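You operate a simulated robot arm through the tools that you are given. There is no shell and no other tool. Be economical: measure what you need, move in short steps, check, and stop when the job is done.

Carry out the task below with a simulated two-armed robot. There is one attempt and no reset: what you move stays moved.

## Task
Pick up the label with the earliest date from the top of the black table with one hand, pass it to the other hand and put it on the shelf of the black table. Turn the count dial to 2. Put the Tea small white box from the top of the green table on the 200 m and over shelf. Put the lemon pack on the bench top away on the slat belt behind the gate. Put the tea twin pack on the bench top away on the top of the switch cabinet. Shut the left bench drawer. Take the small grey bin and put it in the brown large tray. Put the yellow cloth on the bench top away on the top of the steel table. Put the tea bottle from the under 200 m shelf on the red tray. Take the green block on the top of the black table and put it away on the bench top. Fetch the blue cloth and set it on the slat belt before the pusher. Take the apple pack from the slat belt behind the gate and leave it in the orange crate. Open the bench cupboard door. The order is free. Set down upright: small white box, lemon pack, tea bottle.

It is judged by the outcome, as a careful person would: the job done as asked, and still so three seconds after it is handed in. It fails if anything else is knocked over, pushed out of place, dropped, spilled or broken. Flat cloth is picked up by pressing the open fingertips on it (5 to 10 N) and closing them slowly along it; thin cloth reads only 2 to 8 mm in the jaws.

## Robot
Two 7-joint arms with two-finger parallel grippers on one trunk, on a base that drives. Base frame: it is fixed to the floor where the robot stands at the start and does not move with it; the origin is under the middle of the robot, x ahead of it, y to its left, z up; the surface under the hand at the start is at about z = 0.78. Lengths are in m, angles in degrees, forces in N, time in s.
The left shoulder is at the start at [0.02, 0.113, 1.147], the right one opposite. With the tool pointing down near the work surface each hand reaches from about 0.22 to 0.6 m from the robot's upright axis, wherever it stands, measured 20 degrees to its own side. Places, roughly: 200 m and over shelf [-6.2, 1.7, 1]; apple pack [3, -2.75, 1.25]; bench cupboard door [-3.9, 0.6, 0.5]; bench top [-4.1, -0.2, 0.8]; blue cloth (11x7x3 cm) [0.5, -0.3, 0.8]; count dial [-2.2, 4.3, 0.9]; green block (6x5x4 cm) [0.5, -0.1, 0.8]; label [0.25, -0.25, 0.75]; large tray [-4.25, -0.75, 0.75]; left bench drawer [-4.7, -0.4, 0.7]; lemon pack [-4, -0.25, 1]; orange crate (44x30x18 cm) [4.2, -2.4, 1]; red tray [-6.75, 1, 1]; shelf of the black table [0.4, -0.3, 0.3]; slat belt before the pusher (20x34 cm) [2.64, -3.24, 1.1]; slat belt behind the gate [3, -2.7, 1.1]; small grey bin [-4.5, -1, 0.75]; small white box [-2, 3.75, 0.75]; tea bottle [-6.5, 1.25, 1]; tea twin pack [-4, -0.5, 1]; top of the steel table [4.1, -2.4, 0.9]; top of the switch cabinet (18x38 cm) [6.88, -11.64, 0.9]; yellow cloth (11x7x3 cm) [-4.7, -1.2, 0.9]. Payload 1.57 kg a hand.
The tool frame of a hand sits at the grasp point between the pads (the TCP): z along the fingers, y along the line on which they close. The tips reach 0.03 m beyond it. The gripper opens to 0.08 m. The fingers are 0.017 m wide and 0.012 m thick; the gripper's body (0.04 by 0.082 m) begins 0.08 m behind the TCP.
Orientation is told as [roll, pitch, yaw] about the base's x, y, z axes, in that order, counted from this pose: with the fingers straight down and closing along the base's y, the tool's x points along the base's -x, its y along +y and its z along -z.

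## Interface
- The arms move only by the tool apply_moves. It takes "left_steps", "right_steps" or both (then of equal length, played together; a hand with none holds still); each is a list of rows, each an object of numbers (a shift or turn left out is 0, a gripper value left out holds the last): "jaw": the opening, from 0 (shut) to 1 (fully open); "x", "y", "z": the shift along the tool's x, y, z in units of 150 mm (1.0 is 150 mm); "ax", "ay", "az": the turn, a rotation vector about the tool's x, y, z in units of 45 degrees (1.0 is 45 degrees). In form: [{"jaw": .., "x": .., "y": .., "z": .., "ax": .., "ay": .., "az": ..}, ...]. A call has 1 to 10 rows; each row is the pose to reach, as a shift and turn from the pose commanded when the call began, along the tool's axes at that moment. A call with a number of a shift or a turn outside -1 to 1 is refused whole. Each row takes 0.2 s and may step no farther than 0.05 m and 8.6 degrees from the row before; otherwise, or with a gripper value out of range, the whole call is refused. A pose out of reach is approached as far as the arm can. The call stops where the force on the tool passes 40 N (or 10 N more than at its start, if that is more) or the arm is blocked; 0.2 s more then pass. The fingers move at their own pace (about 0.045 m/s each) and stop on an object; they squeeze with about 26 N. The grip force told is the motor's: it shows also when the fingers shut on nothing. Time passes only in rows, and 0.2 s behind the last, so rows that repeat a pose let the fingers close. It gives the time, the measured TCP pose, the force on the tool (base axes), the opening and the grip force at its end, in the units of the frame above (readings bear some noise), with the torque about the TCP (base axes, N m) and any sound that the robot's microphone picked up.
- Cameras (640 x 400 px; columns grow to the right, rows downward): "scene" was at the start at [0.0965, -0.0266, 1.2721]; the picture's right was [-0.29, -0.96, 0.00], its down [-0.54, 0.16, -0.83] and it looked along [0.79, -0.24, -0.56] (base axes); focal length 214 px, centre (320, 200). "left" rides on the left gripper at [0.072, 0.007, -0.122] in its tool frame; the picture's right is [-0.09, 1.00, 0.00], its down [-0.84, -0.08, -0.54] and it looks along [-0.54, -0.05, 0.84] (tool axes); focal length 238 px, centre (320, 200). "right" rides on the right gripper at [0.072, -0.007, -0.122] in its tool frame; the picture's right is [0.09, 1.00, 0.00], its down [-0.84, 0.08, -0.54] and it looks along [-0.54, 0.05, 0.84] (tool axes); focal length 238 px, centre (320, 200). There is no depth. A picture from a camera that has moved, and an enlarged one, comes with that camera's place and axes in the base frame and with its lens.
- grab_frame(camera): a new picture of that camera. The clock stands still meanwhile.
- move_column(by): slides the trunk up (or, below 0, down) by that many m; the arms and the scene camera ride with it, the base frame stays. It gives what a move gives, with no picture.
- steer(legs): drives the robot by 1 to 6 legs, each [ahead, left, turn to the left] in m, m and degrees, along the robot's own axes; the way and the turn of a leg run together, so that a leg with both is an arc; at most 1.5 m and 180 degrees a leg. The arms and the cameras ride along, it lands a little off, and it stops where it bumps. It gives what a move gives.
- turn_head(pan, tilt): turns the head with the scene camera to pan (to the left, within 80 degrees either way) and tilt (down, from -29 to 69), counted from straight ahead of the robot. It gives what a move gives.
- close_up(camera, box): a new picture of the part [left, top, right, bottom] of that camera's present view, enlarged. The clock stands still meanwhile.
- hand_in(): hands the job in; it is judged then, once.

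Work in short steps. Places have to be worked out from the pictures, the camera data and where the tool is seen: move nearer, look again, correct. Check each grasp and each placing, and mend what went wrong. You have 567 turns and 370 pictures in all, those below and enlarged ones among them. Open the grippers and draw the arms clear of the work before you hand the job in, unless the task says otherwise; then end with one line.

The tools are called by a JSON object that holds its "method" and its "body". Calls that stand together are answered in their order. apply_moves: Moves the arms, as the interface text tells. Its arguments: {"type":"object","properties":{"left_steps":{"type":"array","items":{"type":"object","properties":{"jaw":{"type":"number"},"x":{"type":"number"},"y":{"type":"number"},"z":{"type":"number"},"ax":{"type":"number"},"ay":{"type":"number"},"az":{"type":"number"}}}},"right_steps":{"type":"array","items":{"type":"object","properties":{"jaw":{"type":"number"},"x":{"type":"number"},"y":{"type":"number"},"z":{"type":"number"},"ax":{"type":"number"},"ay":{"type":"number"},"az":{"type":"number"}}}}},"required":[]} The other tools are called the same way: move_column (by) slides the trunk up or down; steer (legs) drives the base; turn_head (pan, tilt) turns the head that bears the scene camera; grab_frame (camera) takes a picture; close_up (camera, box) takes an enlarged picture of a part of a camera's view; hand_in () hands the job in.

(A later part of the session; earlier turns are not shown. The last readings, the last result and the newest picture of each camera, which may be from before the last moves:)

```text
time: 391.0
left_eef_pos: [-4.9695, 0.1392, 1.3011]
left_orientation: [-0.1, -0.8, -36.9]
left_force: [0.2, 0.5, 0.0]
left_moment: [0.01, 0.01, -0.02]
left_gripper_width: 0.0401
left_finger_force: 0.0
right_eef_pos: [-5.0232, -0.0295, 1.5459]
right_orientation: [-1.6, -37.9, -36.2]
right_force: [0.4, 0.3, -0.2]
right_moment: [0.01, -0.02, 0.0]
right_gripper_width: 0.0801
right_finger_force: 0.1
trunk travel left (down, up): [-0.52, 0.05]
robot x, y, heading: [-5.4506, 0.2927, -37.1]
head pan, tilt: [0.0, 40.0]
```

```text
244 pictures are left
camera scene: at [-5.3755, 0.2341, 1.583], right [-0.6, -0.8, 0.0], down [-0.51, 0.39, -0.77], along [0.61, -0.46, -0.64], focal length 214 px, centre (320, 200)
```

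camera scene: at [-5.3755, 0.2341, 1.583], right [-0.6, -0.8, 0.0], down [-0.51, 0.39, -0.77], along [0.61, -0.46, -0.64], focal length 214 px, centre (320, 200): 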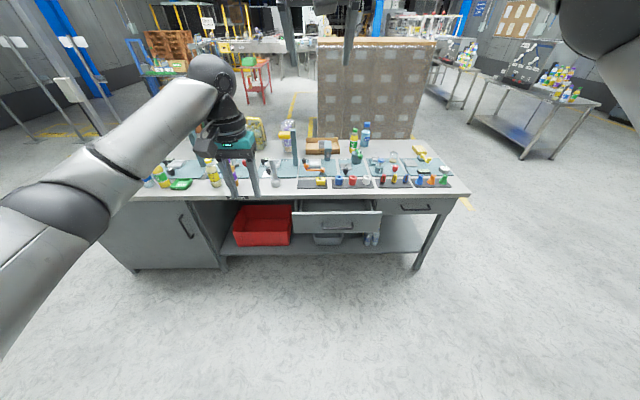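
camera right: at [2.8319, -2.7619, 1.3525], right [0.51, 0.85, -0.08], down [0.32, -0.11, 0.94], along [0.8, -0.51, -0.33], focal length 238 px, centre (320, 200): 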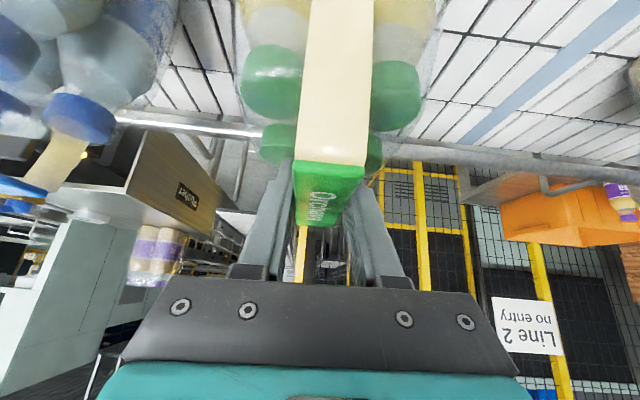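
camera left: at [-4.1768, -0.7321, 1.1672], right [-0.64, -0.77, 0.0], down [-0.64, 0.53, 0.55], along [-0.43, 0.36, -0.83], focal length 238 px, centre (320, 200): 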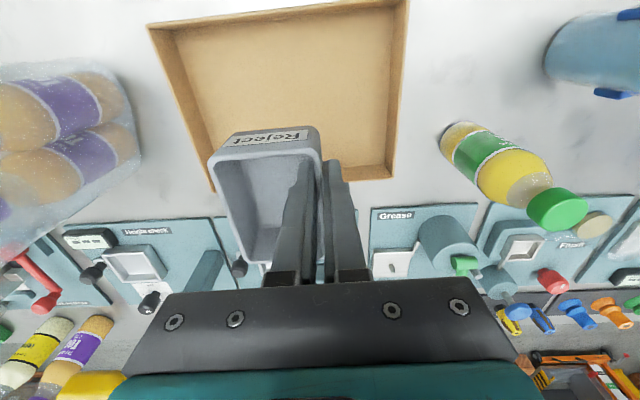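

Left drawer is open ≈(-4.74,-0.37); the cupboard door is at the left. I'll push the drawer shut with the closed right fingers: lower trunk 0.45, close jaws, bring the hand down in front of it.

{"method": "move_column", "body": {"by": -0.45}}

{"method": "apply_moves", "body": {"right_steps": [{"jaw": 0, "y": -0.15, "z": 0.15, "x": 0.12}, {"jaw": 0, "y": -0.3, "z": 0.35, "x": 0.27}, {"jaw": 0, "y": -0.45, "z": 0.55, "x": 0.43}, {"jaw": 0, "y": -0.6, "z": 0.75, "x": 0.6}, {"jaw": 0, "y": -0.7, "z": 0.95, "x": 0.75}]}}

{"method": "apply_moves", "body": {"right_steps": [{"z": 0.15, "x": 0.12}, {"z": 0.35, "x": 0.27}, {"z": 0.55, "x": 0.43}, {"z": 0.75, "x": 0.6}, {"z": 0.95, "x": 0.75}]}}

{"method": "turn_head", "body": {"pan": -10, "tilt": 35}}

{"method": "grab_frame", "body": {"camera": "scene"}}

```text
refused: -0.45 is not a number from -0.4 to 0.4
```

```text
time: 392.2
left_eef_pos: [-4.9684, 0.139, 1.3006]
left_orientation: [-0.1, -0.8, -36.9]
left_force: [-0.6, -0.1, -0.7]
left_moment: [-0.03, 0.0, 0.03]
left_gripper_width: 0.04
left_finger_force: 0.0
right_eef_pos: [-5.0891, -0.1148, 1.3662]
right_orientation: [-1.6, -38.0, -36.2]
right_force: [0.0, 0.9, -0.4]
right_moment: [-0.01, 0.03, -0.02]
right_gripper_width: 0.0
right_finger_force: 14.4
trunk travel left (down, up): [-0.52, 0.05]
robot x, y, heading: [-5.4526, 0.2935, -37.0]
head pan, tilt: [0.0, 40.0]
```

```text
time: 393.4
left_eef_pos: [-4.9692, 0.1391, 1.3012]
left_orientation: [-0.1, -0.8, -36.9]
left_force: [0.0, 0.6, 0.3]
left_moment: [0.0, -0.02, 0.02]
left_gripper_width: 0.0398
left_finger_force: 0.1
right_eef_pos: [-5.0948, -0.1207, 1.1853]
right_orientation: [-1.6, -37.9, -36.3]
right_force: [-0.4, -0.2, 0.3]
right_moment: [-0.02, -0.01, -0.03]
right_gripper_width: 0.0002
right_finger_force: 21.3
trunk travel left (down, up): [-0.52, 0.05]
robot x, y, heading: [-5.4536, 0.2899, -37.2]
head pan, tilt: [0.0, 40.0]
```

```text
time: 394.1
left_eef_pos: [-4.9691, 0.1406, 1.3026]
left_orientation: [-0.1, -0.8, -37.0]
left_force: [0.1, 0.0, -0.8]
left_moment: [-0.02, 0.01, 0.0]
left_gripper_width: 0.0402
left_finger_force: 0.1
right_eef_pos: [-5.0942, -0.1182, 1.1856]
right_orientation: [-1.7, -37.9, -36.3]
right_force: [-0.5, 0.3, -0.1]
right_moment: [0.03, -0.01, 0.02]
right_gripper_width: 0.0
right_finger_force: 21.7
trunk travel left (down, up): [-0.52, 0.05]
robot x, y, heading: [-5.4542, 0.2938, -36.6]
head pan, tilt: [-10.0, 35.0]
```

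```text
243 pictures are left
camera scene: at [-5.3832, 0.221, 1.5905], right [-0.73, -0.68, 0.0], down [-0.39, 0.42, -0.82], along [0.56, -0.6, -0.57], focal length 214 px, centre (320, 200)
```

scene: 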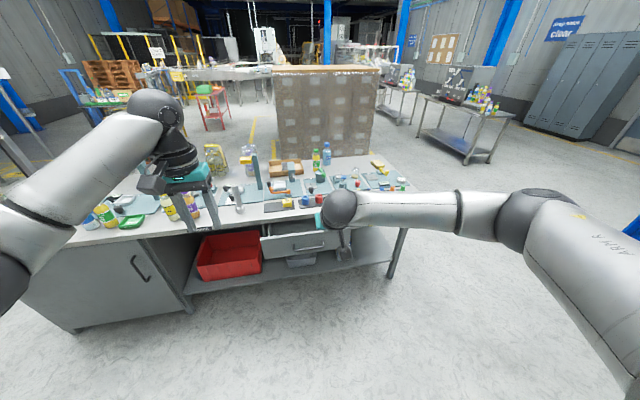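

{"method": "move_column", "body": {"by": -0.4}}

{"method": "grab_frame", "body": {"camera": "scene"}}

{"method": "grab_frame", "body": {"camera": "right"}}

```text
time: 398.0
left_eef_pos: [-4.9688, 0.1401, 0.9013]
left_orientation: [-0.1, -0.8, -36.9]
left_force: [-0.4, 0.5, 0.0]
left_moment: [0.04, -0.02, 0.02]
left_gripper_width: 0.04
left_finger_force: 0.1
right_eef_pos: [-5.0956, -0.1192, 0.7845]
right_orientation: [-1.6, -37.9, -36.3]
right_force: [0.3, 0.6, 0.3]
right_moment: [-0.04, 0.01, -0.04]
right_gripper_width: 0.0
right_finger_force: 21.7
trunk travel left (down, up): [-0.12, 0.45]
robot x, y, heading: [-5.4533, 0.2904, -36.9]
head pan, tilt: [-10.0, 35.0]
```

```text
242 pictures are left
camera scene: at [-5.3833, 0.2209, 1.1905], right [-0.73, -0.68, 0.0], down [-0.39, 0.42, -0.82], along [0.56, -0.6, -0.57], focal length 214 px, centre (320, 200)
```

scene: 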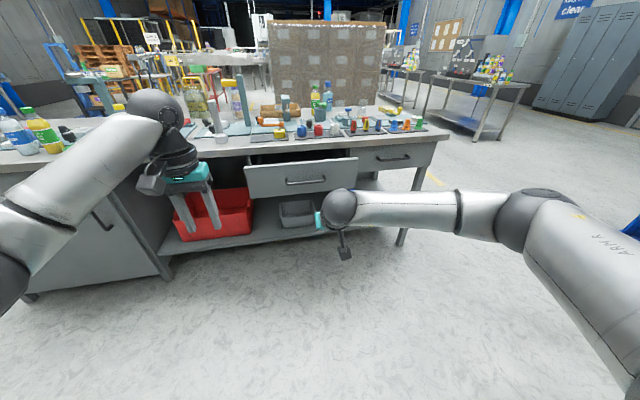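

```text
241 pictures are left
camera right: at [-5.2033, -0.0441, 0.8373], right [0.54, 0.84, -0.08], down [0.32, -0.12, 0.94], along [0.78, -0.54, -0.33], focal length 238 px, centre (320, 200)
```

right: 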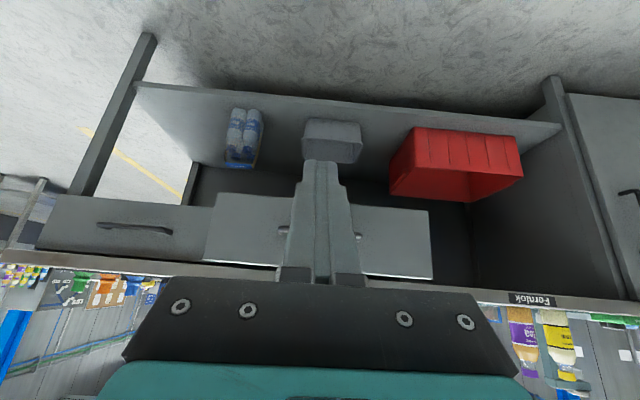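

The fist is in front of the drawer face (z≈0.74, open ≈11 cm). Drive 0.32 m ahead, then push with the arm.

{"method": "apply_moves", "body": {"right_steps": [{"z": 0.1, "x": 0.08}, {"z": 0.1, "x": 0.08}]}}

{"method": "steer", "body": {"legs": [[0.32, 0, 1.5]]}}

{"method": "grab_frame", "body": {"camera": "right"}}

```text
time: 398.6
left_eef_pos: [-4.9693, 0.1401, 0.9011]
left_orientation: [-0.2, -0.8, -36.8]
left_force: [-0.3, -0.2, -0.6]
left_moment: [0.02, -0.01, 0.01]
left_gripper_width: 0.0403
left_finger_force: 0.0
right_eef_pos: [-5.0956, -0.1189, 0.7668]
right_orientation: [-1.8, -37.9, -36.3]
right_force: [-0.8, -1.1, -0.7]
right_moment: [0.0, -0.02, 0.01]
right_gripper_width: 0.0
right_finger_force: 21.2
trunk travel left (down, up): [-0.12, 0.45]
robot x, y, heading: [-5.4505, 0.2887, -37.0]
head pan, tilt: [-10.0, 35.0]
```

```text
time: 400.7
left_eef_pos: [-4.7042, -0.0375, 0.9019]
left_orientation: [0.0, -0.7, -35.3]
left_force: [0.5, -0.4, 0.4]
left_moment: [-0.02, 0.05, 0.02]
left_gripper_width: 0.0399
left_finger_force: 0.1
right_eef_pos: [-4.8241, -0.2988, 0.767]
right_orientation: [-1.7, -37.8, -34.8]
right_force: [-0.2, -0.7, 0.2]
right_moment: [0.02, 0.0, -0.03]
right_gripper_width: 0.0
right_finger_force: 21.2
trunk travel left (down, up): [-0.12, 0.45]
robot x, y, heading: [-5.1913, 0.1009, -35.2]
head pan, tilt: [-10.0, 35.0]
```

```text
240 pictures are left
camera right: at [-4.9343, -0.2268, 0.8181], right [0.52, 0.85, -0.08], down [0.32, -0.11, 0.94], along [0.79, -0.52, -0.33], focal length 238 px, centre (320, 200)
```

right: 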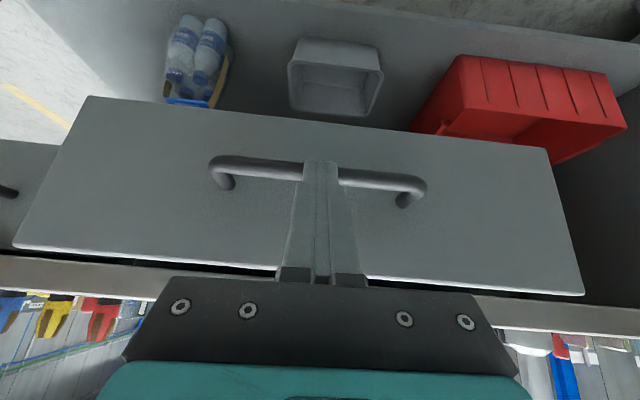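

Lined up on the handle. Push forward up to 17 cm.

{"method": "apply_moves", "body": {"right_steps": [{"z": 0.12, "x": -0.15}, {"z": 0.24, "x": -0.3}, {"z": 0.36, "x": -0.45}, {"z": 0.48, "x": -0.6}, {"z": 0.56, "x": -0.7}, {"z": 0.63, "x": -0.8}, {"z": 0.7, "x": -0.88}]}}

{"method": "grab_frame", "body": {"camera": "scene"}}

```text
time: 401.9
left_eef_pos: [-4.7063, -0.037, 0.9018]
left_orientation: [-0.1, -0.9, -35.4]
left_force: [0.8, 0.5, 0.3]
left_moment: [0.0, -0.03, 0.0]
left_gripper_width: 0.0398
left_finger_force: 0.0
right_eef_pos: [-4.7242, -0.3678, 0.7642]
right_orientation: [-1.7, -37.0, -34.6]
right_force: [-10.3, 9.1, 9.3]
right_moment: [0.05, 0.05, 0.17]
right_gripper_width: 0.0
right_finger_force: 21.4
trunk travel left (down, up): [-0.12, 0.45]
robot x, y, heading: [-5.1924, 0.0998, -35.3]
head pan, tilt: [-10.0, 35.0]
stopped in row 5 (right hand): the force on the tool passed its limit at 47 N (the readings are from after the stop); the commanded pose is now the measured one
```

```text
239 pictures are left
camera scene: at [-5.123, 0.0341, 1.1908], right [-0.71, -0.7, 0.0], down [-0.4, 0.41, -0.82], along [0.58, -0.58, -0.57], focal length 214 px, centre (320, 200)
```

scene: 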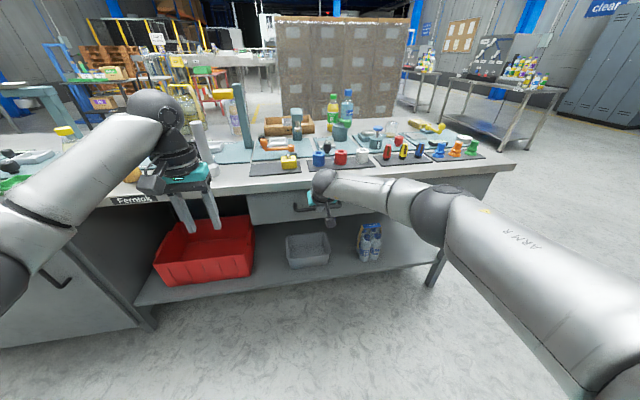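

It stopped at 47 N; likely shut. Withdraw and check.

{"method": "apply_moves", "body": {"right_steps": [{"z": -0.15, "x": 0.2}, {"z": -0.35, "x": 0.45}, {"z": -0.55, "x": 0.7}, {"z": -0.7, "x": 0.9}]}}

{"method": "grab_frame", "body": {"camera": "scene"}}

{"method": "grab_frame", "body": {"camera": "right"}}

```text
time: 402.9
left_eef_pos: [-4.7059, -0.0382, 0.9023]
left_orientation: [-0.1, -0.7, -35.3]
left_force: [-0.8, -0.4, 0.1]
left_moment: [-0.03, 0.02, 0.0]
left_gripper_width: 0.04
left_finger_force: 0.0
right_eef_pos: [-4.8614, -0.2711, 0.765]
right_orientation: [-1.8, -37.1, -34.8]
right_force: [0.1, 0.1, 0.9]
right_moment: [0.02, -0.03, 0.02]
right_gripper_width: 0.0001
right_finger_force: 20.9
trunk travel left (down, up): [-0.12, 0.45]
robot x, y, heading: [-5.1946, 0.1013, -35.4]
head pan, tilt: [-10.0, 35.0]
```

```text
238 pictures are left
camera scene: at [-5.1211, 0.0327, 1.1905], right [-0.71, -0.7, 0.0], down [-0.4, 0.41, -0.82], along [0.58, -0.58, -0.57], focal length 214 px, centre (320, 200)
```

scene: 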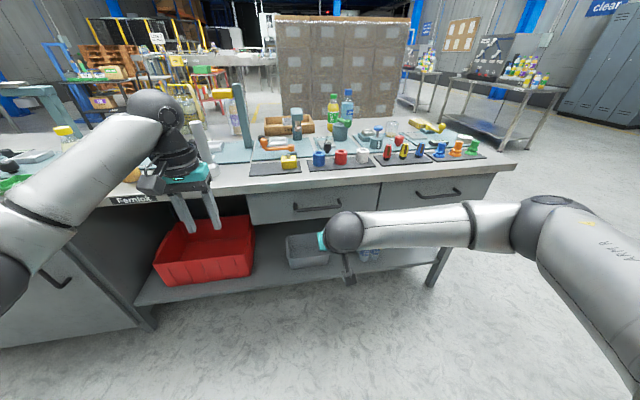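

```text
237 pictures are left
camera right: at [-4.9707, -0.1992, 0.8181], right [0.52, 0.85, -0.08], down [0.33, -0.12, 0.93], along [0.78, -0.52, -0.35], focal length 238 px, centre (320, 200)
```

right: 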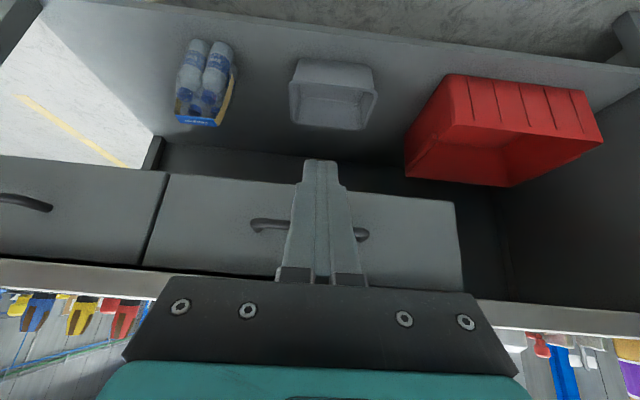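

{"method": "close_up", "body": {"camera": "scene", "box": [230, 140, 510, 260]}}

```text
2.29 times, centred on (370, 200) of scene
camera zoom: at [-5.1211, 0.0327, 1.1905], right [-0.71, -0.7, 0.0], down [-0.4, 0.41, -0.82], along [0.58, -0.58, -0.57], focal length 490 px, centre (206, 200)
```

zoom: 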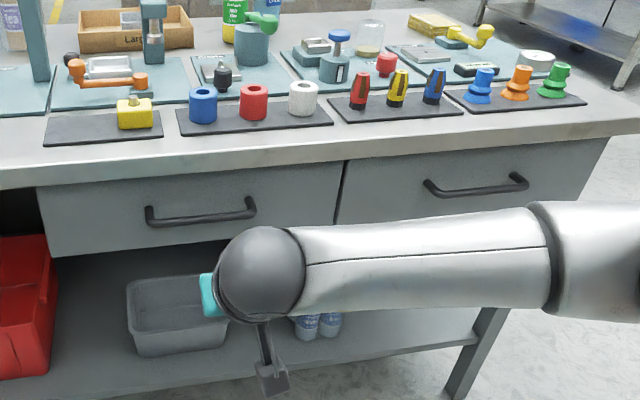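

The drawer is shut flush. Now the cupboard door: strafe left 0.55 m and look at its handle.

{"method": "steer", "body": {"legs": [[-0.1, 0.55, 0]]}}

{"method": "turn_head", "body": {"pan": 25, "tilt": 40}}

{"method": "grab_frame", "body": {"camera": "scene"}}

{"method": "grab_frame", "body": {"camera": "left"}}

```text
time: 406.1
left_eef_pos: [-4.4713, 0.4682, 0.9012]
left_orientation: [-0.1, -0.8, -35.2]
left_force: [-0.4, -0.7, -0.1]
left_moment: [0.01, -0.03, -0.02]
left_gripper_width: 0.0399
left_finger_force: 0.0
right_eef_pos: [-4.6263, 0.2369, 0.7625]
right_orientation: [-1.8, -37.0, -34.7]
right_force: [0.0, 0.0, -0.4]
right_moment: [0.03, -0.01, -0.02]
right_gripper_width: 0.0
right_finger_force: 21.4
trunk travel left (down, up): [-0.12, 0.45]
robot x, y, heading: [-4.9584, 0.6066, -35.3]
head pan, tilt: [-10.0, 35.0]
```

```text
time: 407.1
left_eef_pos: [-4.4703, 0.4706, 0.9017]
left_orientation: [-0.2, -0.7, -35.3]
left_force: [0.4, -0.1, 0.0]
left_moment: [0.04, -0.02, 0.0]
left_gripper_width: 0.04
left_finger_force: 0.0
right_eef_pos: [-4.627, 0.2343, 0.7637]
right_orientation: [-1.8, -37.1, -34.6]
right_force: [0.9, -0.5, -0.2]
right_moment: [0.02, 0.01, -0.04]
right_gripper_width: 0.0001
right_finger_force: 20.8
trunk travel left (down, up): [-0.12, 0.45]
robot x, y, heading: [-4.9605, 0.6069, -35.4]
head pan, tilt: [25.0, 40.0]
```

```text
235 pictures are left
camera scene: at [-4.8649, 0.5863, 1.1829], right [-0.18, -0.98, 0.0], down [-0.63, 0.12, -0.77], along [0.75, -0.14, -0.64], focal length 214 px, centre (320, 200)
```

scene: 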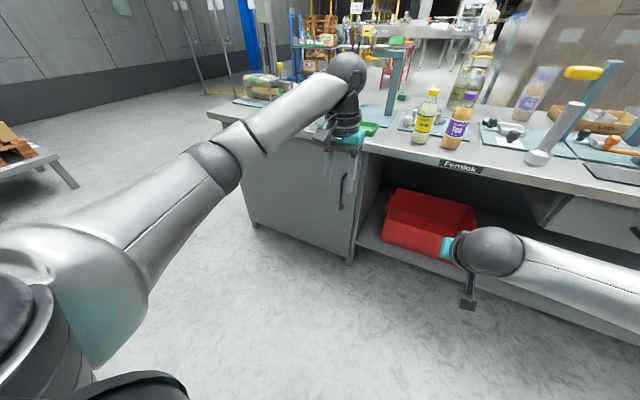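

```text
234 pictures are left
camera left: at [-4.5261, 0.5167, 1.0228], right [0.65, 0.76, 0.0], down [0.63, -0.54, 0.55], along [0.42, -0.36, -0.83], focal length 238 px, centre (320, 200)
```

left: 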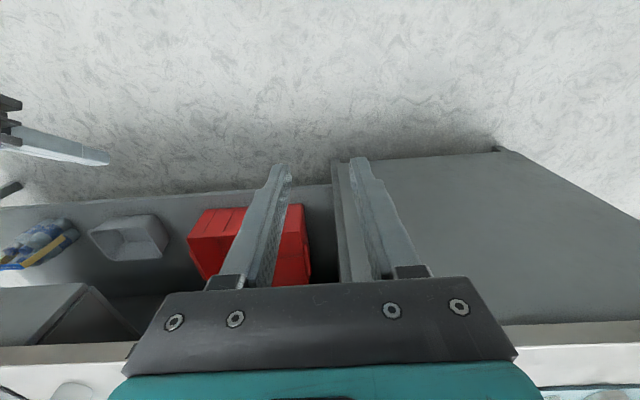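

Handle is a vertical bar near the door's right edge, ≈(-4.17,0.36), z≈0.61. I tilt the left hand to point forward.

{"method": "apply_moves", "body": {"left_steps": [{"ay": -0.17, "jaw": 0.8}, {"ay": -0.34}, {"ay": -0.51}, {"ay": -0.68}, {"ay": -0.85}, {"ay": -1}, {"ay": -1}]}}

{"method": "apply_moves", "body": {"left_steps": [{"ay": -0.17}, {"ay": -0.34}, {"ay": -0.51}, {"ay": -0.67}, {"ay": -0.67}]}}

{"method": "grab_frame", "body": {"camera": "left"}}

```text
time: 408.7
left_eef_pos: [-4.4716, 0.4696, 0.903]
left_orientation: [0.0, -46.1, -35.1]
left_force: [0.5, 0.4, 1.0]
left_moment: [-0.02, 0.01, 0.01]
left_gripper_width: 0.0642
left_finger_force: 0.0
right_eef_pos: [-4.6261, 0.235, 0.7647]
right_orientation: [-1.8, -37.0, -34.6]
right_force: [0.7, -0.3, 0.3]
right_moment: [-0.01, -0.03, 0.02]
right_gripper_width: 0.0001
right_finger_force: 21.4
trunk travel left (down, up): [-0.12, 0.45]
robot x, y, heading: [-4.9582, 0.6091, -35.6]
head pan, tilt: [25.0, 40.0]
```

```text
time: 409.9
left_eef_pos: [-4.4699, 0.4683, 0.9015]
left_orientation: [-0.3, -76.1, -34.9]
left_force: [-0.2, -0.2, 0.5]
left_moment: [0.03, 0.02, 0.03]
left_gripper_width: 0.064
left_finger_force: 0.1
right_eef_pos: [-4.625, 0.2357, 0.7645]
right_orientation: [-1.8, -37.0, -34.7]
right_force: [0.3, -0.2, 0.1]
right_moment: [0.04, 0.02, 0.01]
right_gripper_width: 0.0
right_finger_force: 21.4
trunk travel left (down, up): [-0.12, 0.45]
robot x, y, heading: [-4.9543, 0.6078, -35.1]
head pan, tilt: [25.0, 40.0]
```

```text
233 pictures are left
camera left: at [-4.5767, 0.552, 0.8622], right [0.59, 0.8, 0.09], down [-0.31, 0.13, 0.94], along [0.74, -0.59, 0.32], focal length 238 px, centre (320, 200)
```

left: 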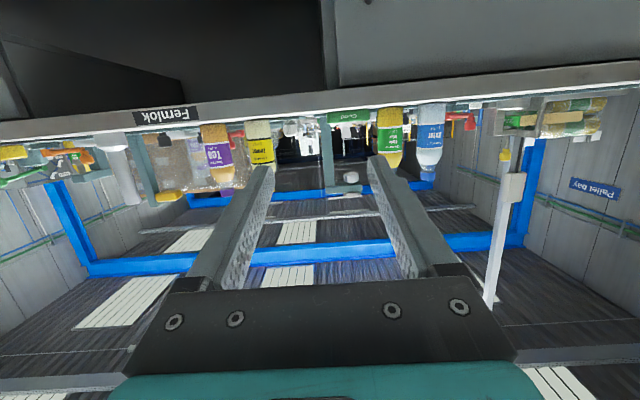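

{"method": "move_column", "body": {"by": -0.12}}

{"method": "apply_moves", "body": {"left_steps": [{"x": 0.25, "z": 0.06}, {"x": 0.5, "z": 0.12}, {"x": 0.75, "z": 0.18}, {"x": 1, "z": 0.25}, {"x": 1, "z": 0.25}]}}

{"method": "grab_frame", "body": {"camera": "left"}}

{"method": "grab_frame", "body": {"camera": "scene"}}

```text
time: 411.4
left_eef_pos: [-4.4693, 0.4688, 0.7818]
left_orientation: [-0.2, -76.0, -35.0]
left_force: [-1.2, 0.5, -0.6]
left_moment: [0.01, 0.03, -0.03]
left_gripper_width: 0.0639
left_finger_force: 0.0
right_eef_pos: [-4.6258, 0.2359, 0.645]
right_orientation: [-1.8, -37.0, -34.6]
right_force: [-0.5, 0.7, -0.7]
right_moment: [0.02, 0.03, -0.02]
right_gripper_width: 0.0001
right_finger_force: 21.8
trunk travel left (down, up): [0.0, 0.57]
robot x, y, heading: [-4.9563, 0.6097, -35.4]
head pan, tilt: [25.0, 40.0]
```

```text
time: 412.6
left_eef_pos: [-4.4718, 0.4695, 0.628]
left_orientation: [-0.1, -76.0, -35.1]
left_force: [-0.1, 0.7, 0.6]
left_moment: [0.01, 0.0, -0.01]
left_gripper_width: 0.064
left_finger_force: 0.0
right_eef_pos: [-4.6249, 0.2364, 0.6441]
right_orientation: [-1.9, -37.0, -34.5]
right_force: [-0.2, -0.4, -1.2]
right_moment: [0.03, -0.01, -0.02]
right_gripper_width: 0.0
right_finger_force: 21.5
trunk travel left (down, up): [0.0, 0.57]
robot x, y, heading: [-4.9593, 0.6082, -35.2]
head pan, tilt: [25.0, 40.0]
```

```text
232 pictures are left
camera left: at [-4.5783, 0.5518, 0.5887], right [0.59, 0.8, 0.09], down [-0.31, 0.12, 0.94], along [0.74, -0.59, 0.32], focal length 238 px, centre (320, 200)
```

left: 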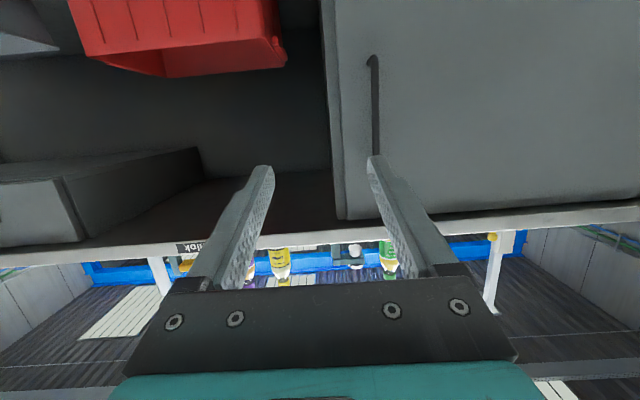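

```text
231 pictures are left
camera scene: at [-4.8649, 0.5863, 1.063], right [-0.18, -0.98, 0.0], down [-0.63, 0.11, -0.77], along [0.75, -0.14, -0.64], focal length 214 px, centre (320, 200)
```

scene: 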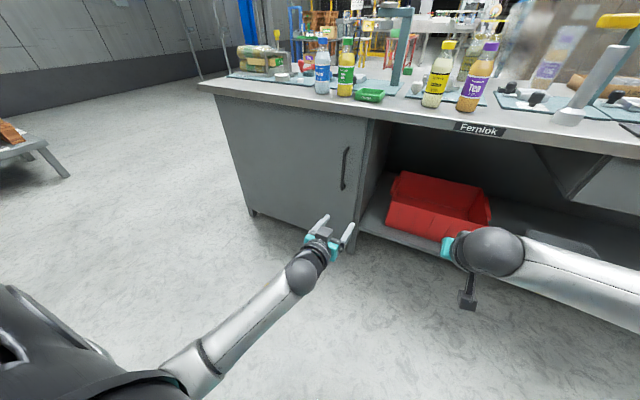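

Handle: (-4.156,0.356), z 0.50–0.70. Drive 0.24 m ahead, then move the open jaws around the bar.

{"method": "steer", "body": {"legs": [[0.22, 0, 0]]}}

{"method": "apply_moves", "body": {"left_steps": [{"y": 0.2}, {"y": 0.4}, {"y": 0.58}, {"y": 0.58, "x": 0.1}, {"y": 0.58, "x": 0.1}]}}

{"method": "grab_frame", "body": {"camera": "left"}}

```text
time: 414.3
left_eef_pos: [-4.2969, 0.3424, 0.6293]
left_orientation: [-0.2, -76.0, -35.3]
left_force: [-0.2, 0.4, -0.9]
left_moment: [0.0, 0.01, -0.01]
left_gripper_width: 0.0638
left_finger_force: 0.0
right_eef_pos: [-4.4524, 0.1098, 0.6444]
right_orientation: [-1.8, -37.0, -34.9]
right_force: [0.2, 0.2, 0.4]
right_moment: [-0.03, -0.02, 0.0]
right_gripper_width: 0.0
right_finger_force: 21.0
trunk travel left (down, up): [0.0, 0.57]
robot x, y, heading: [-4.7846, 0.4846, -35.5]
head pan, tilt: [25.0, 40.0]
```

```text
time: 415.5
left_eef_pos: [-4.2485, 0.416, 0.6147]
left_orientation: [-0.1, -76.0, -35.3]
left_force: [0.0, -0.4, 0.3]
left_moment: [-0.02, 0.03, 0.02]
left_gripper_width: 0.0639
left_finger_force: 0.0
right_eef_pos: [-4.4526, 0.1098, 0.6437]
right_orientation: [-1.8, -37.0, -34.8]
right_force: [-0.2, 0.1, 0.2]
right_moment: [0.02, 0.0, -0.01]
right_gripper_width: 0.0
right_finger_force: 21.1
trunk travel left (down, up): [0.0, 0.57]
robot x, y, heading: [-4.7841, 0.4854, -35.7]
head pan, tilt: [25.0, 40.0]
```

```text
230 pictures are left
camera left: at [-4.3558, 0.4991, 0.5747], right [0.6, 0.8, 0.09], down [-0.31, 0.12, 0.94], along [0.74, -0.59, 0.32], focal length 238 px, centre (320, 200)
```

left: 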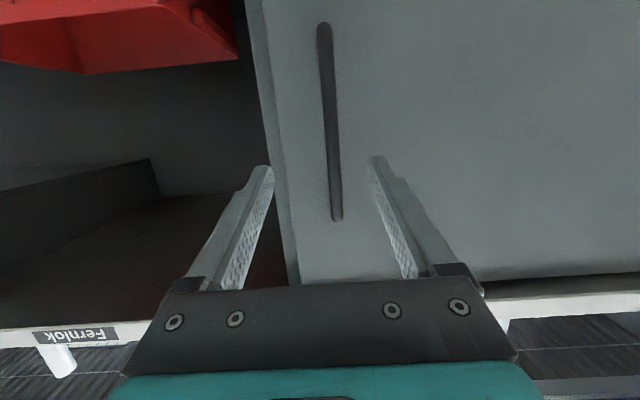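

The bar is between the fingers. Advance 11 cm and close.

{"method": "apply_moves", "body": {"left_steps": [{"z": 0.2, "x": -0.05, "y": 0.03}, {"z": 0.4, "x": -0.1, "y": 0.03}, {"z": 0.58, "x": -0.15, "y": 0.03}, {"z": 0.7, "x": -0.18, "y": 0.03}, {"z": 0.7, "x": -0.18, "y": 0.03}]}}

{"method": "grab_frame", "body": {"camera": "left"}}

```text
time: 416.7
left_eef_pos: [-4.1581, 0.3559, 0.6154]
left_orientation: [-0.2, -76.0, -35.3]
left_force: [0.7, 0.2, 0.4]
left_moment: [-0.01, 0.02, 0.0]
left_gripper_width: 0.0638
left_finger_force: 0.0
right_eef_pos: [-4.4527, 0.11, 0.6431]
right_orientation: [-1.8, -37.1, -34.9]
right_force: [-0.2, 0.3, 0.9]
right_moment: [0.03, 0.01, -0.03]
right_gripper_width: 0.0002
right_finger_force: 21.4
trunk travel left (down, up): [0.0, 0.57]
robot x, y, heading: [-4.7864, 0.4826, -35.5]
head pan, tilt: [25.0, 40.0]
```

```text
229 pictures are left
camera left: at [-4.2643, 0.4392, 0.5753], right [0.6, 0.8, 0.09], down [-0.31, 0.13, 0.94], along [0.74, -0.59, 0.32], focal length 238 px, centre (320, 200)
```

left: 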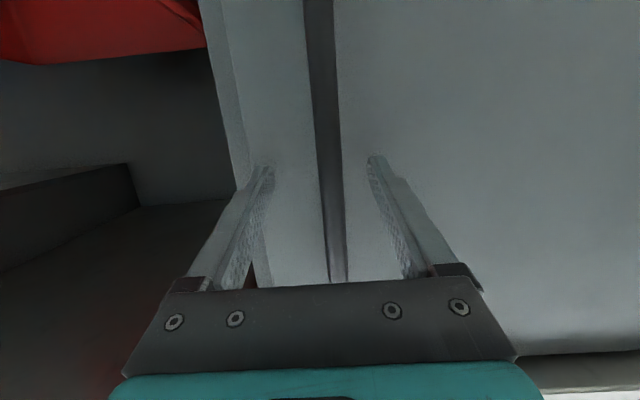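

{"method": "apply_moves", "body": {"left_steps": [{"jaw": 0.5}, {"jaw": 0.2}, {"jaw": 0}, {"jaw": 0}, {"jaw": 0}]}}

```text
time: 417.9
left_eef_pos: [-4.1546, 0.361, 0.6154]
left_orientation: [0.5, -75.9, -35.3]
left_force: [15.8, 20.0, 1.8]
left_moment: [0.24, 0.35, -0.07]
left_gripper_width: 0.014
left_finger_force: 30.1
right_eef_pos: [-4.4522, 0.1107, 0.6444]
right_orientation: [-1.9, -37.0, -34.8]
right_force: [-0.2, 0.4, -0.2]
right_moment: [-0.02, 0.02, -0.01]
right_gripper_width: 0.0001
right_finger_force: 21.2
trunk travel left (down, up): [0.0, 0.57]
robot x, y, heading: [-4.7848, 0.4828, -35.3]
head pan, tilt: [25.0, 40.0]
```

The bar is gripped (14 mm). Pull back along the door's arc with the arm.

{"method": "apply_moves", "body": {"left_steps": [{"y": 0.03}, {"z": -0.15, "x": 0.037, "y": 0.03}, {"z": -0.3, "x": 0.075, "y": 0.04}, {"z": -0.5, "x": 0.125, "y": 0.06}, {"z": -0.7, "x": 0.175, "y": 0.09}, {"z": -0.9, "x": 0.225, "y": 0.12}, {"z": -0.97, "x": 0.242, "y": 0.14}]}}

{"method": "grab_frame", "body": {"camera": "scene"}}

```text
time: 419.0
left_eef_pos: [-4.2216, 0.4278, 0.6149]
left_orientation: [1.0, -75.9, -35.5]
left_force: [2.1, 3.4, -0.4]
left_moment: [0.14, 0.42, 0.16]
left_gripper_width: 0.0138
left_finger_force: 29.9
right_eef_pos: [-4.4527, 0.1095, 0.6445]
right_orientation: [-1.7, -37.0, -34.8]
right_force: [-0.3, -0.4, -0.5]
right_moment: [0.01, 0.0, -0.01]
right_gripper_width: 0.0
right_finger_force: 20.8
trunk travel left (down, up): [0.0, 0.57]
robot x, y, heading: [-4.7836, 0.4837, -35.4]
head pan, tilt: [25.0, 40.0]
stopped in row 5 (left hand): the force on the tool passed its limit at 42 N (the readings are from after the stop); the commanded pose is now the measured one
```

```text
228 pictures are left
camera scene: at [-4.6892, 0.4618, 1.0628], right [-0.18, -0.98, 0.0], down [-0.63, 0.12, -0.77], along [0.75, -0.14, -0.64], focal length 214 px, centre (320, 200)
```

scene: 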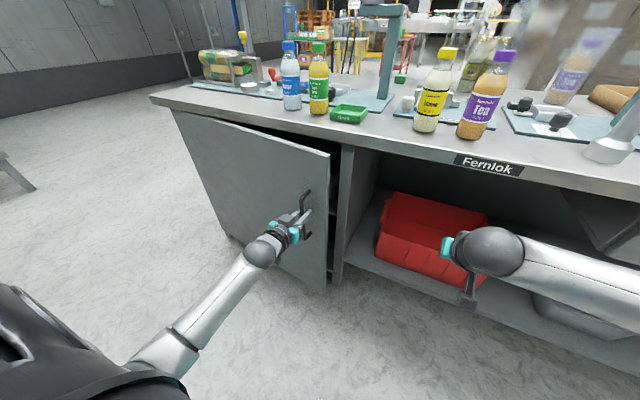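

The door is opening. Continue along the arc, also rotating the hand with the door.

{"method": "apply_moves", "body": {"left_steps": [{"z": -0.2, "x": 0.05, "y": 0.036, "ax": 0.061, "az": 0.015}, {"z": -0.4, "x": 0.1, "y": 0.081, "ax": 0.123, "az": 0.031}, {"z": -0.6, "x": 0.15, "y": 0.137, "ax": 0.184, "az": 0.046}, {"z": -0.8, "x": 0.2, "y": 0.2, "ax": 0.246, "az": 0.061}]}}

```text
time: 419.9
left_eef_pos: [-4.2799, 0.5031, 0.615]
left_orientation: [3.1, -75.5, -45.0]
left_force: [4.3, 2.4, -1.2]
left_moment: [0.05, 0.62, 0.1]
left_gripper_width: 0.0139
left_finger_force: 29.8
right_eef_pos: [-4.4508, 0.1111, 0.6444]
right_orientation: [-1.8, -36.9, -34.7]
right_force: [0.1, -0.8, 0.3]
right_moment: [0.01, -0.02, -0.01]
right_gripper_width: 0.0
right_finger_force: 21.0
trunk travel left (down, up): [0.0, 0.57]
robot x, y, heading: [-4.7792, 0.4826, -35.1]
head pan, tilt: [25.0, 40.0]
stopped in row 4 (left hand): the force on the tool passed its limit at 42 N (the readings are from after the stop); the commanded pose is now the measured one
```

Arc fits radius ≈0.41 m, now ≈27° open. Continue pulling to ~45° with that radius.

{"method": "apply_moves", "body": {"left_steps": [{"z": -0.132, "x": 0.034, "y": 0.046, "ax": 0.086, "az": 0.022}, {"z": -0.26, "x": 0.067, "y": 0.098, "ax": 0.172, "az": 0.044}, {"z": -0.387, "x": 0.1, "y": 0.157, "ax": 0.258, "az": 0.066}, {"z": -0.509, "x": 0.131, "y": 0.224, "ax": 0.344, "az": 0.088}, {"z": -0.629, "x": 0.162, "y": 0.296, "ax": 0.43, "az": 0.11}, {"z": -0.744, "x": 0.192, "y": 0.375, "ax": 0.516, "az": 0.132}]}}

{"method": "grab_frame", "body": {"camera": "scene"}}

```text
time: 421.1
left_eef_pos: [-4.3301, 0.5929, 0.616]
left_orientation: [1.0, -75.8, -63.7]
left_force: [-2.7, -1.4, 1.9]
left_moment: [-0.65, 0.0, -0.12]
left_gripper_width: 0.0139
left_finger_force: 29.9
right_eef_pos: [-4.4523, 0.1106, 0.6432]
right_orientation: [-1.7, -36.9, -34.6]
right_force: [0.2, -0.4, -0.4]
right_moment: [0.02, 0.0, 0.0]
right_gripper_width: 0.0
right_finger_force: 21.0
trunk travel left (down, up): [0.0, 0.57]
robot x, y, heading: [-4.7808, 0.4818, -35.1]
head pan, tilt: [25.0, 40.0]
stopped in row 6 (left hand): the force on the tool passed its limit at 42 N (the readings are from after the stop); the commanded pose is now the measured one
```

```text
227 pictures are left
camera scene: at [-4.6901, 0.4619, 1.063], right [-0.18, -0.98, 0.0], down [-0.63, 0.12, -0.77], along [0.75, -0.14, -0.64], focal length 214 px, centre (320, 200)
```

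scene: 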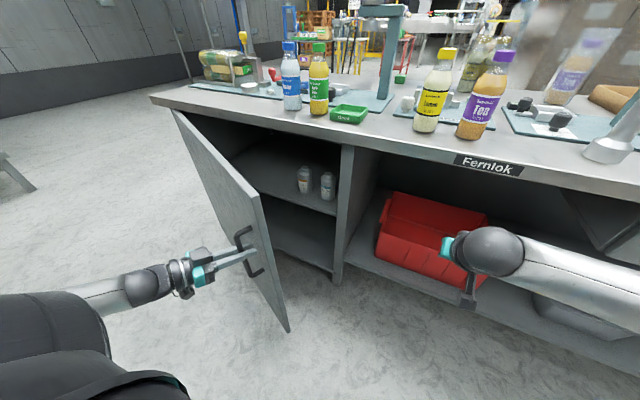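

About 40° open. I release the handle and retreat, to go round the edge and push the door from inside.

{"method": "apply_moves", "body": {"left_steps": [{"jaw": 0.5}, {"jaw": 1}, {"jaw": 1}, {"z": -0.2}, {"z": -0.4}, {"z": -0.66}]}}

{"method": "grab_frame", "body": {"camera": "scene"}}

```text
time: 422.5
left_eef_pos: [-4.3756, 0.6787, 0.6384]
left_orientation: [1.2, -75.6, -63.7]
left_force: [-0.6, 0.1, 0.1]
left_moment: [0.02, 0.01, -0.02]
left_gripper_width: 0.0802
left_finger_force: 0.0
right_eef_pos: [-4.4507, 0.1102, 0.6447]
right_orientation: [-1.8, -37.0, -34.7]
right_force: [-0.6, -0.7, -1.3]
right_moment: [-0.04, 0.0, 0.01]
right_gripper_width: 0.0
right_finger_force: 20.8
trunk travel left (down, up): [0.0, 0.57]
robot x, y, heading: [-4.7829, 0.4843, -35.6]
head pan, tilt: [25.0, 40.0]
```

```text
226 pictures are left
camera scene: at [-4.6897, 0.462, 1.0629], right [-0.18, -0.98, 0.0], down [-0.63, 0.12, -0.77], along [0.75, -0.14, -0.64], focal length 214 px, centre (320, 200)
```

scene: 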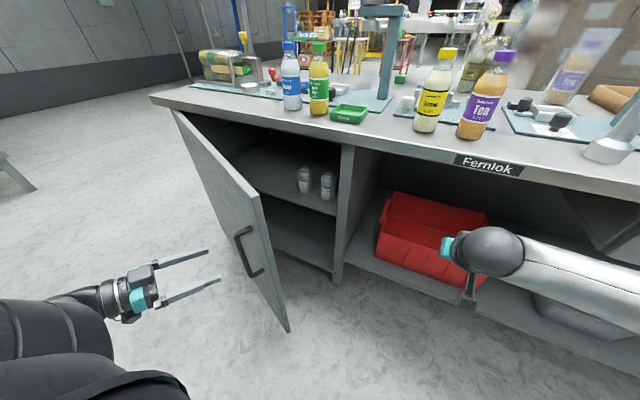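

{"method": "apply_moves", "body": {"left_steps": [{"jaw": 0, "z": -0.1}, {"jaw": 0, "z": -0.05, "y": -0.2}, {"jaw": 0, "z": 0.05, "y": -0.45, "x": -0.02}, {"jaw": 0, "z": 0.15, "y": -0.7, "x": -0.05}, {"jaw": 0, "z": 0.29, "y": -0.97, "x": -0.076}]}}

{"method": "apply_moves", "body": {"left_steps": [{"z": 0.15, "x": -0.04, "y": -0.28}, {"z": 0.3, "x": -0.08, "y": -0.56}, {"z": 0.46, "x": -0.12, "y": -0.87}, {"z": 0.46, "x": -0.12, "y": -0.87}]}}

{"method": "grab_frame", "body": {"camera": "scene"}}

```text
time: 423.7
left_eef_pos: [-4.4825, 0.5704, 0.6376]
left_orientation: [1.5, -75.6, -63.9]
left_force: [0.3, -0.2, -1.0]
left_moment: [-0.01, -0.02, -0.03]
left_gripper_width: 0.0001
left_finger_force: 14.6
right_eef_pos: [-4.451, 0.1104, 0.6444]
right_orientation: [-1.8, -37.0, -34.6]
right_force: [-0.8, 0.4, -0.2]
right_moment: [-0.05, 0.01, -0.01]
right_gripper_width: 0.0
right_finger_force: 21.7
trunk travel left (down, up): [0.0, 0.57]
robot x, y, heading: [-4.7823, 0.4845, -35.5]
head pan, tilt: [25.0, 40.0]
```

```text
refused: row 3 steps farther than a row can; nothing moved
```

```text
225 pictures are left
camera scene: at [-4.6897, 0.4621, 1.0629], right [-0.18, -0.98, 0.0], down [-0.63, 0.12, -0.77], along [0.75, -0.14, -0.64], focal length 214 px, centre (320, 200)
```

scene: 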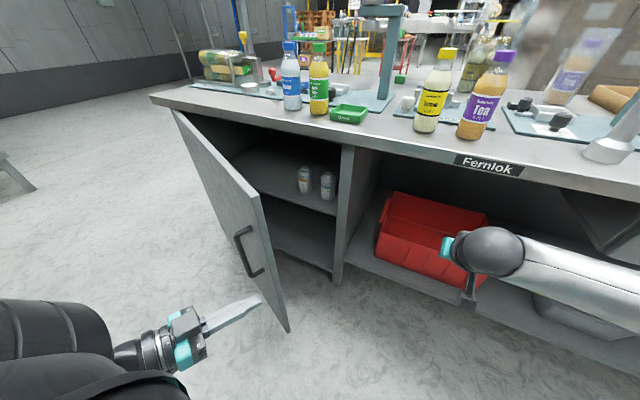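

The fist has passed the door's edge laterally. Go forward into the gap behind the door.

{"method": "apply_moves", "body": {"left_steps": [{"z": 0.22, "x": -0.055}, {"z": 0.44, "x": -0.11}, {"z": 0.66, "x": -0.17}, {"z": 0.87, "x": -0.22}]}}

{"method": "apply_moves", "body": {"left_steps": [{"z": 0.2, "x": -0.05, "y": 0.11}, {"z": 0.4, "x": -0.1, "y": 0.22}, {"z": 0.6, "x": -0.15, "y": 0.34}, {"z": 0.79, "x": -0.2, "y": 0.45}]}}

{"method": "grab_frame", "body": {"camera": "scene"}}

```text
time: 424.7
left_eef_pos: [-4.4201, 0.4509, 0.6376]
left_orientation: [1.3, -75.6, -63.7]
left_force: [0.3, 0.7, 0.4]
left_moment: [0.05, 0.01, 0.02]
left_gripper_width: 0.0
left_finger_force: 20.7
right_eef_pos: [-4.4515, 0.1114, 0.6435]
right_orientation: [-1.8, -37.1, -34.7]
right_force: [-0.2, 0.0, -0.8]
right_moment: [0.01, 0.01, 0.0]
right_gripper_width: 0.0004
right_finger_force: 21.2
trunk travel left (down, up): [0.0, 0.57]
robot x, y, heading: [-4.7819, 0.482, -35.3]
head pan, tilt: [25.0, 40.0]
```

```text
time: 425.6
left_eef_pos: [-4.3302, 0.3742, 0.6385]
left_orientation: [-4.2, -76.2, -59.9]
left_force: [-6.2, -4.2, 3.3]
left_moment: [0.47, 0.0, 0.87]
left_gripper_width: 0.0
left_finger_force: 20.9
right_eef_pos: [-4.4523, 0.1098, 0.6459]
right_orientation: [-1.7, -37.1, -34.8]
right_force: [0.0, -0.4, 0.4]
right_moment: [-0.01, -0.02, -0.02]
right_gripper_width: 0.0
right_finger_force: 20.8
trunk travel left (down, up): [0.0, 0.57]
robot x, y, heading: [-4.782, 0.4836, -35.4]
head pan, tilt: [25.0, 40.0]
stopped in row 4 (left hand): the force on the tool passed its limit at 51 N (the readings are from after the stop); the commanded pose is now the measured one
```

```text
224 pictures are left
camera scene: at [-4.6911, 0.4618, 1.0631], right [-0.18, -0.98, 0.0], down [-0.63, 0.12, -0.77], along [0.75, -0.14, -0.64], focal length 214 px, centre (320, 200)
```

scene: 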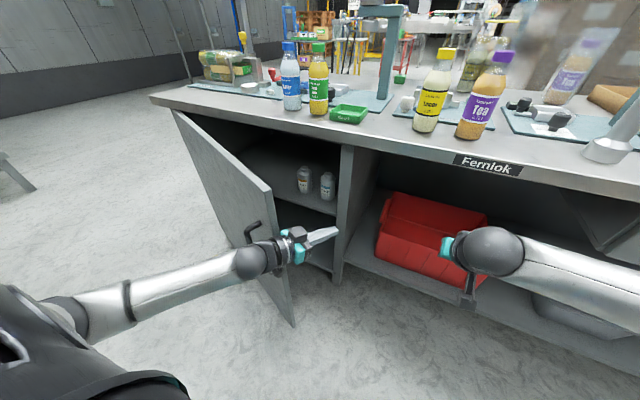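

The hand's side is against the door's edge. Sweep left to swing it open.

{"method": "apply_moves", "body": {"left_steps": [{"z": -0.08, "x": 0.02, "y": 0.16}, {"z": -0.16, "x": 0.04, "y": 0.33}, {"z": -0.24, "x": 0.06, "y": 0.5}, {"z": -0.32, "x": 0.08, "y": 0.67}, {"z": -0.4, "x": 0.1, "y": 0.85}]}}

{"method": "grab_frame", "body": {"camera": "scene"}}

```text
time: 426.0
left_eef_pos: [-4.3333, 0.3769, 0.6392]
left_orientation: [-6.6, -76.6, -58.7]
left_force: [-6.6, -3.6, 3.6]
left_moment: [0.55, -0.28, 0.82]
left_gripper_width: 0.0
left_finger_force: 21.0
right_eef_pos: [-4.4538, 0.1093, 0.6448]
right_orientation: [-1.7, -37.1, -34.8]
right_force: [0.2, 0.0, 0.5]
right_moment: [0.02, 0.01, 0.01]
right_gripper_width: 0.0
right_finger_force: 21.4
trunk travel left (down, up): [0.0, 0.57]
robot x, y, heading: [-4.7861, 0.4872, -35.6]
head pan, tilt: [25.0, 40.0]
stopped in row 1 (left hand): the force on the tool passed its limit at 55 N (the readings are from after the stop); the commanded pose is now the measured one
```

```text
223 pictures are left
camera scene: at [-4.6912, 0.4613, 1.063], right [-0.18, -0.98, 0.0], down [-0.63, 0.12, -0.77], along [0.75, -0.14, -0.64], focal length 214 px, centre (320, 200)
```

scene: 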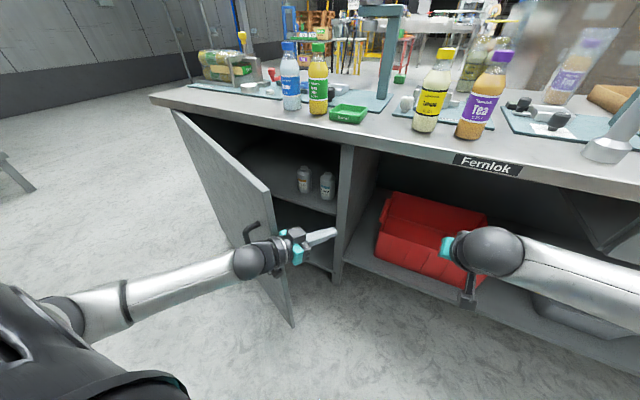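

The forearm lies in front of the door, so it can't swing. I back the hand out and reposition the robot further right, to push from the inside with the left hand.

{"method": "apply_moves", "body": {"left_steps": [{"y": -0.15}, {"y": -0.25, "z": -0.2, "x": 0.05}, {"y": -0.25, "z": -0.45, "x": 0.11}, {"y": -0.25, "z": -0.7, "x": 0.17}, {"y": -0.25, "z": -0.95, "x": 0.24}]}}

{"method": "steer", "body": {"legs": [[-0.3, -0.45, 0]]}}

{"method": "grab_frame", "body": {"camera": "scene"}}

```text
time: 427.2
left_eef_pos: [-4.4263, 0.4956, 0.639]
left_orientation: [-6.5, -76.4, -58.7]
left_force: [1.1, 0.3, 0.1]
left_moment: [-0.03, -0.01, -0.02]
left_gripper_width: 0.0
left_finger_force: 21.5
right_eef_pos: [-4.4519, 0.1089, 0.6453]
right_orientation: [-1.6, -36.9, -34.8]
right_force: [0.0, -0.1, -0.4]
right_moment: [0.01, 0.0, 0.01]
right_gripper_width: 0.0001
right_finger_force: 21.5
trunk travel left (down, up): [0.0, 0.57]
robot x, y, heading: [-4.7855, 0.4848, -35.0]
head pan, tilt: [25.0, 40.0]
```

```text
time: 430.3
left_eef_pos: [-4.9294, 0.3113, 0.64]
left_orientation: [-6.8, -76.2, -57.9]
left_force: [-0.4, -0.1, 0.2]
left_moment: [0.01, 0.01, 0.0]
left_gripper_width: 0.0
left_finger_force: 21.2
right_eef_pos: [-4.9524, -0.0738, 0.6431]
right_orientation: [-1.7, -37.0, -34.4]
right_force: [0.1, -0.4, -0.7]
right_moment: [-0.01, 0.03, 0.01]
right_gripper_width: 0.0
right_finger_force: 21.1
trunk travel left (down, up): [0.0, 0.57]
robot x, y, heading: [-5.2845, 0.2971, -35.1]
head pan, tilt: [25.0, 40.0]
```

```text
222 pictures are left
camera scene: at [-5.1925, 0.2761, 1.0629], right [-0.18, -0.98, 0.0], down [-0.63, 0.11, -0.77], along [0.75, -0.13, -0.64], focal length 214 px, centre (320, 200)
```

scene: 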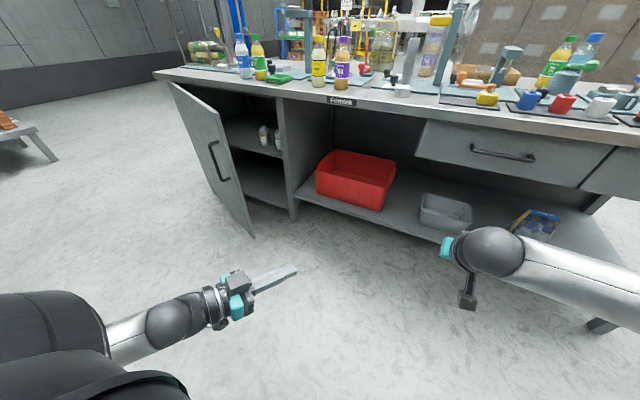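

From here I straighten the left fist forward, then strafe left so it pushes the door from its inner side.

{"method": "apply_moves", "body": {"left_steps": [{"ax": -0.12, "az": -0.03, "z": 0.2}, {"ax": -0.25, "az": -0.06, "z": 0.4}, {"ax": -0.37, "az": -0.09, "z": 0.6}, {"ax": -0.49, "az": -0.12, "z": 0.8}, {"ax": -0.49, "az": -0.12, "z": 0.8}]}}

{"method": "apply_moves", "body": {"left_steps": [{"z": 0.25, "x": -0.06}, {"z": 0.5, "x": -0.12}, {"z": 0.75, "x": -0.18}, {"z": 1, "x": -0.24}, {"z": 1, "x": -0.24}]}}

{"method": "grab_frame", "body": {"camera": "scene"}}

```text
time: 431.5
left_eef_pos: [-4.8803, 0.2037, 0.6121]
left_orientation: [-6.0, -75.7, -36.0]
left_force: [-0.5, 0.1, -0.2]
left_moment: [-0.02, -0.04, -0.02]
left_gripper_width: 0.0
left_finger_force: 20.8
right_eef_pos: [-4.9519, -0.0737, 0.6443]
right_orientation: [-1.7, -37.0, -34.5]
right_force: [0.0, 0.4, -0.2]
right_moment: [0.01, 0.0, -0.01]
right_gripper_width: 0.0
right_finger_force: 21.4
trunk travel left (down, up): [0.0, 0.57]
robot x, y, heading: [-5.2894, 0.2959, -35.1]
head pan, tilt: [25.0, 40.0]
```

```text
time: 432.7
left_eef_pos: [-4.7638, 0.102, 0.6096]
left_orientation: [-6.1, -75.7, -36.0]
left_force: [0.3, -0.3, 0.2]
left_moment: [0.01, 0.0, -0.01]
left_gripper_width: 0.0
left_finger_force: 21.6
right_eef_pos: [-4.9514, -0.0729, 0.6436]
right_orientation: [-1.7, -36.9, -34.4]
right_force: [0.6, -0.1, 0.0]
right_moment: [-0.01, -0.03, 0.0]
right_gripper_width: 0.0001
right_finger_force: 21.4
trunk travel left (down, up): [0.0, 0.57]
robot x, y, heading: [-5.2844, 0.2965, -35.1]
head pan, tilt: [25.0, 40.0]
```

```text
221 pictures are left
camera scene: at [-5.1925, 0.276, 1.0629], right [-0.18, -0.98, 0.0], down [-0.63, 0.11, -0.77], along [0.75, -0.13, -0.64], focal length 214 px, centre (320, 200)
```

scene: 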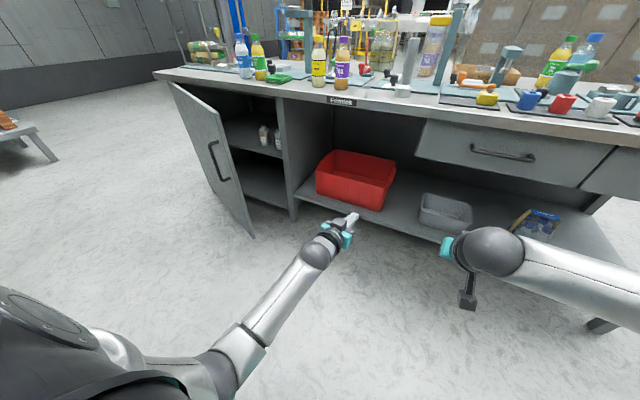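

{"method": "apply_moves", "body": {"left_steps": [{"z": 0.25, "x": -0.06}, {"z": 0.5, "x": -0.12}, {"z": 0.75, "x": -0.18}, {"z": 1, "x": -0.24}, {"z": 1, "x": -0.24}]}}

{"method": "steer", "body": {"legs": [[0.05, 0.3, 0]]}}

{"method": "grab_frame", "body": {"camera": "scene"}}

```text
time: 433.9
left_eef_pos: [-4.6503, -0.0014, 0.6048]
left_orientation: [-6.3, -75.7, -35.7]
left_force: [-0.6, 1.0, -0.4]
left_moment: [0.0, 0.0, 0.03]
left_gripper_width: 0.0
left_finger_force: 20.7
right_eef_pos: [-4.9525, -0.0745, 0.6445]
right_orientation: [-1.7, -37.0, -34.4]
right_force: [0.2, 0.5, 0.3]
right_moment: [0.03, -0.02, 0.01]
right_gripper_width: 0.0001
right_finger_force: 21.4
trunk travel left (down, up): [0.0, 0.57]
robot x, y, heading: [-5.2862, 0.2927, -35.0]
head pan, tilt: [25.0, 40.0]
```

```text
time: 435.9
left_eef_pos: [-4.4392, 0.2114, 0.6058]
left_orientation: [-6.2, -75.8, -36.0]
left_force: [0.2, 0.7, -0.6]
left_moment: [0.0, -0.04, -0.01]
left_gripper_width: 0.0
left_finger_force: 21.1
right_eef_pos: [-4.7425, 0.1399, 0.6445]
right_orientation: [-1.6, -37.0, -34.5]
right_force: [-0.5, 0.2, -0.1]
right_moment: [-0.01, 0.01, 0.01]
right_gripper_width: 0.0001
right_finger_force: 21.4
trunk travel left (down, up): [0.0, 0.57]
robot x, y, heading: [-5.0733, 0.5101, -35.5]
head pan, tilt: [25.0, 40.0]
```

```text
220 pictures are left
camera scene: at [-4.9809, 0.4903, 1.0629], right [-0.18, -0.98, 0.0], down [-0.63, 0.12, -0.77], along [0.75, -0.14, -0.64], focal length 214 px, centre (320, 200)
```

scene: 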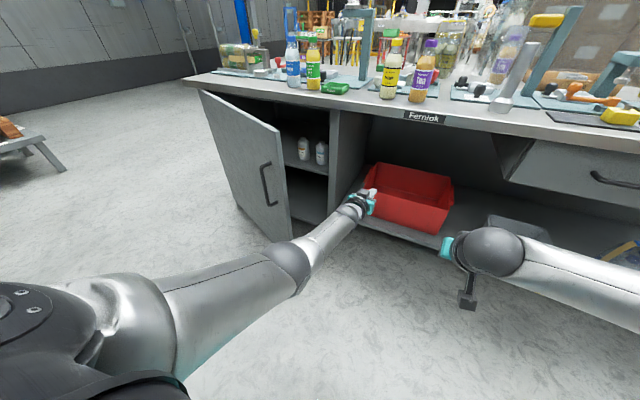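

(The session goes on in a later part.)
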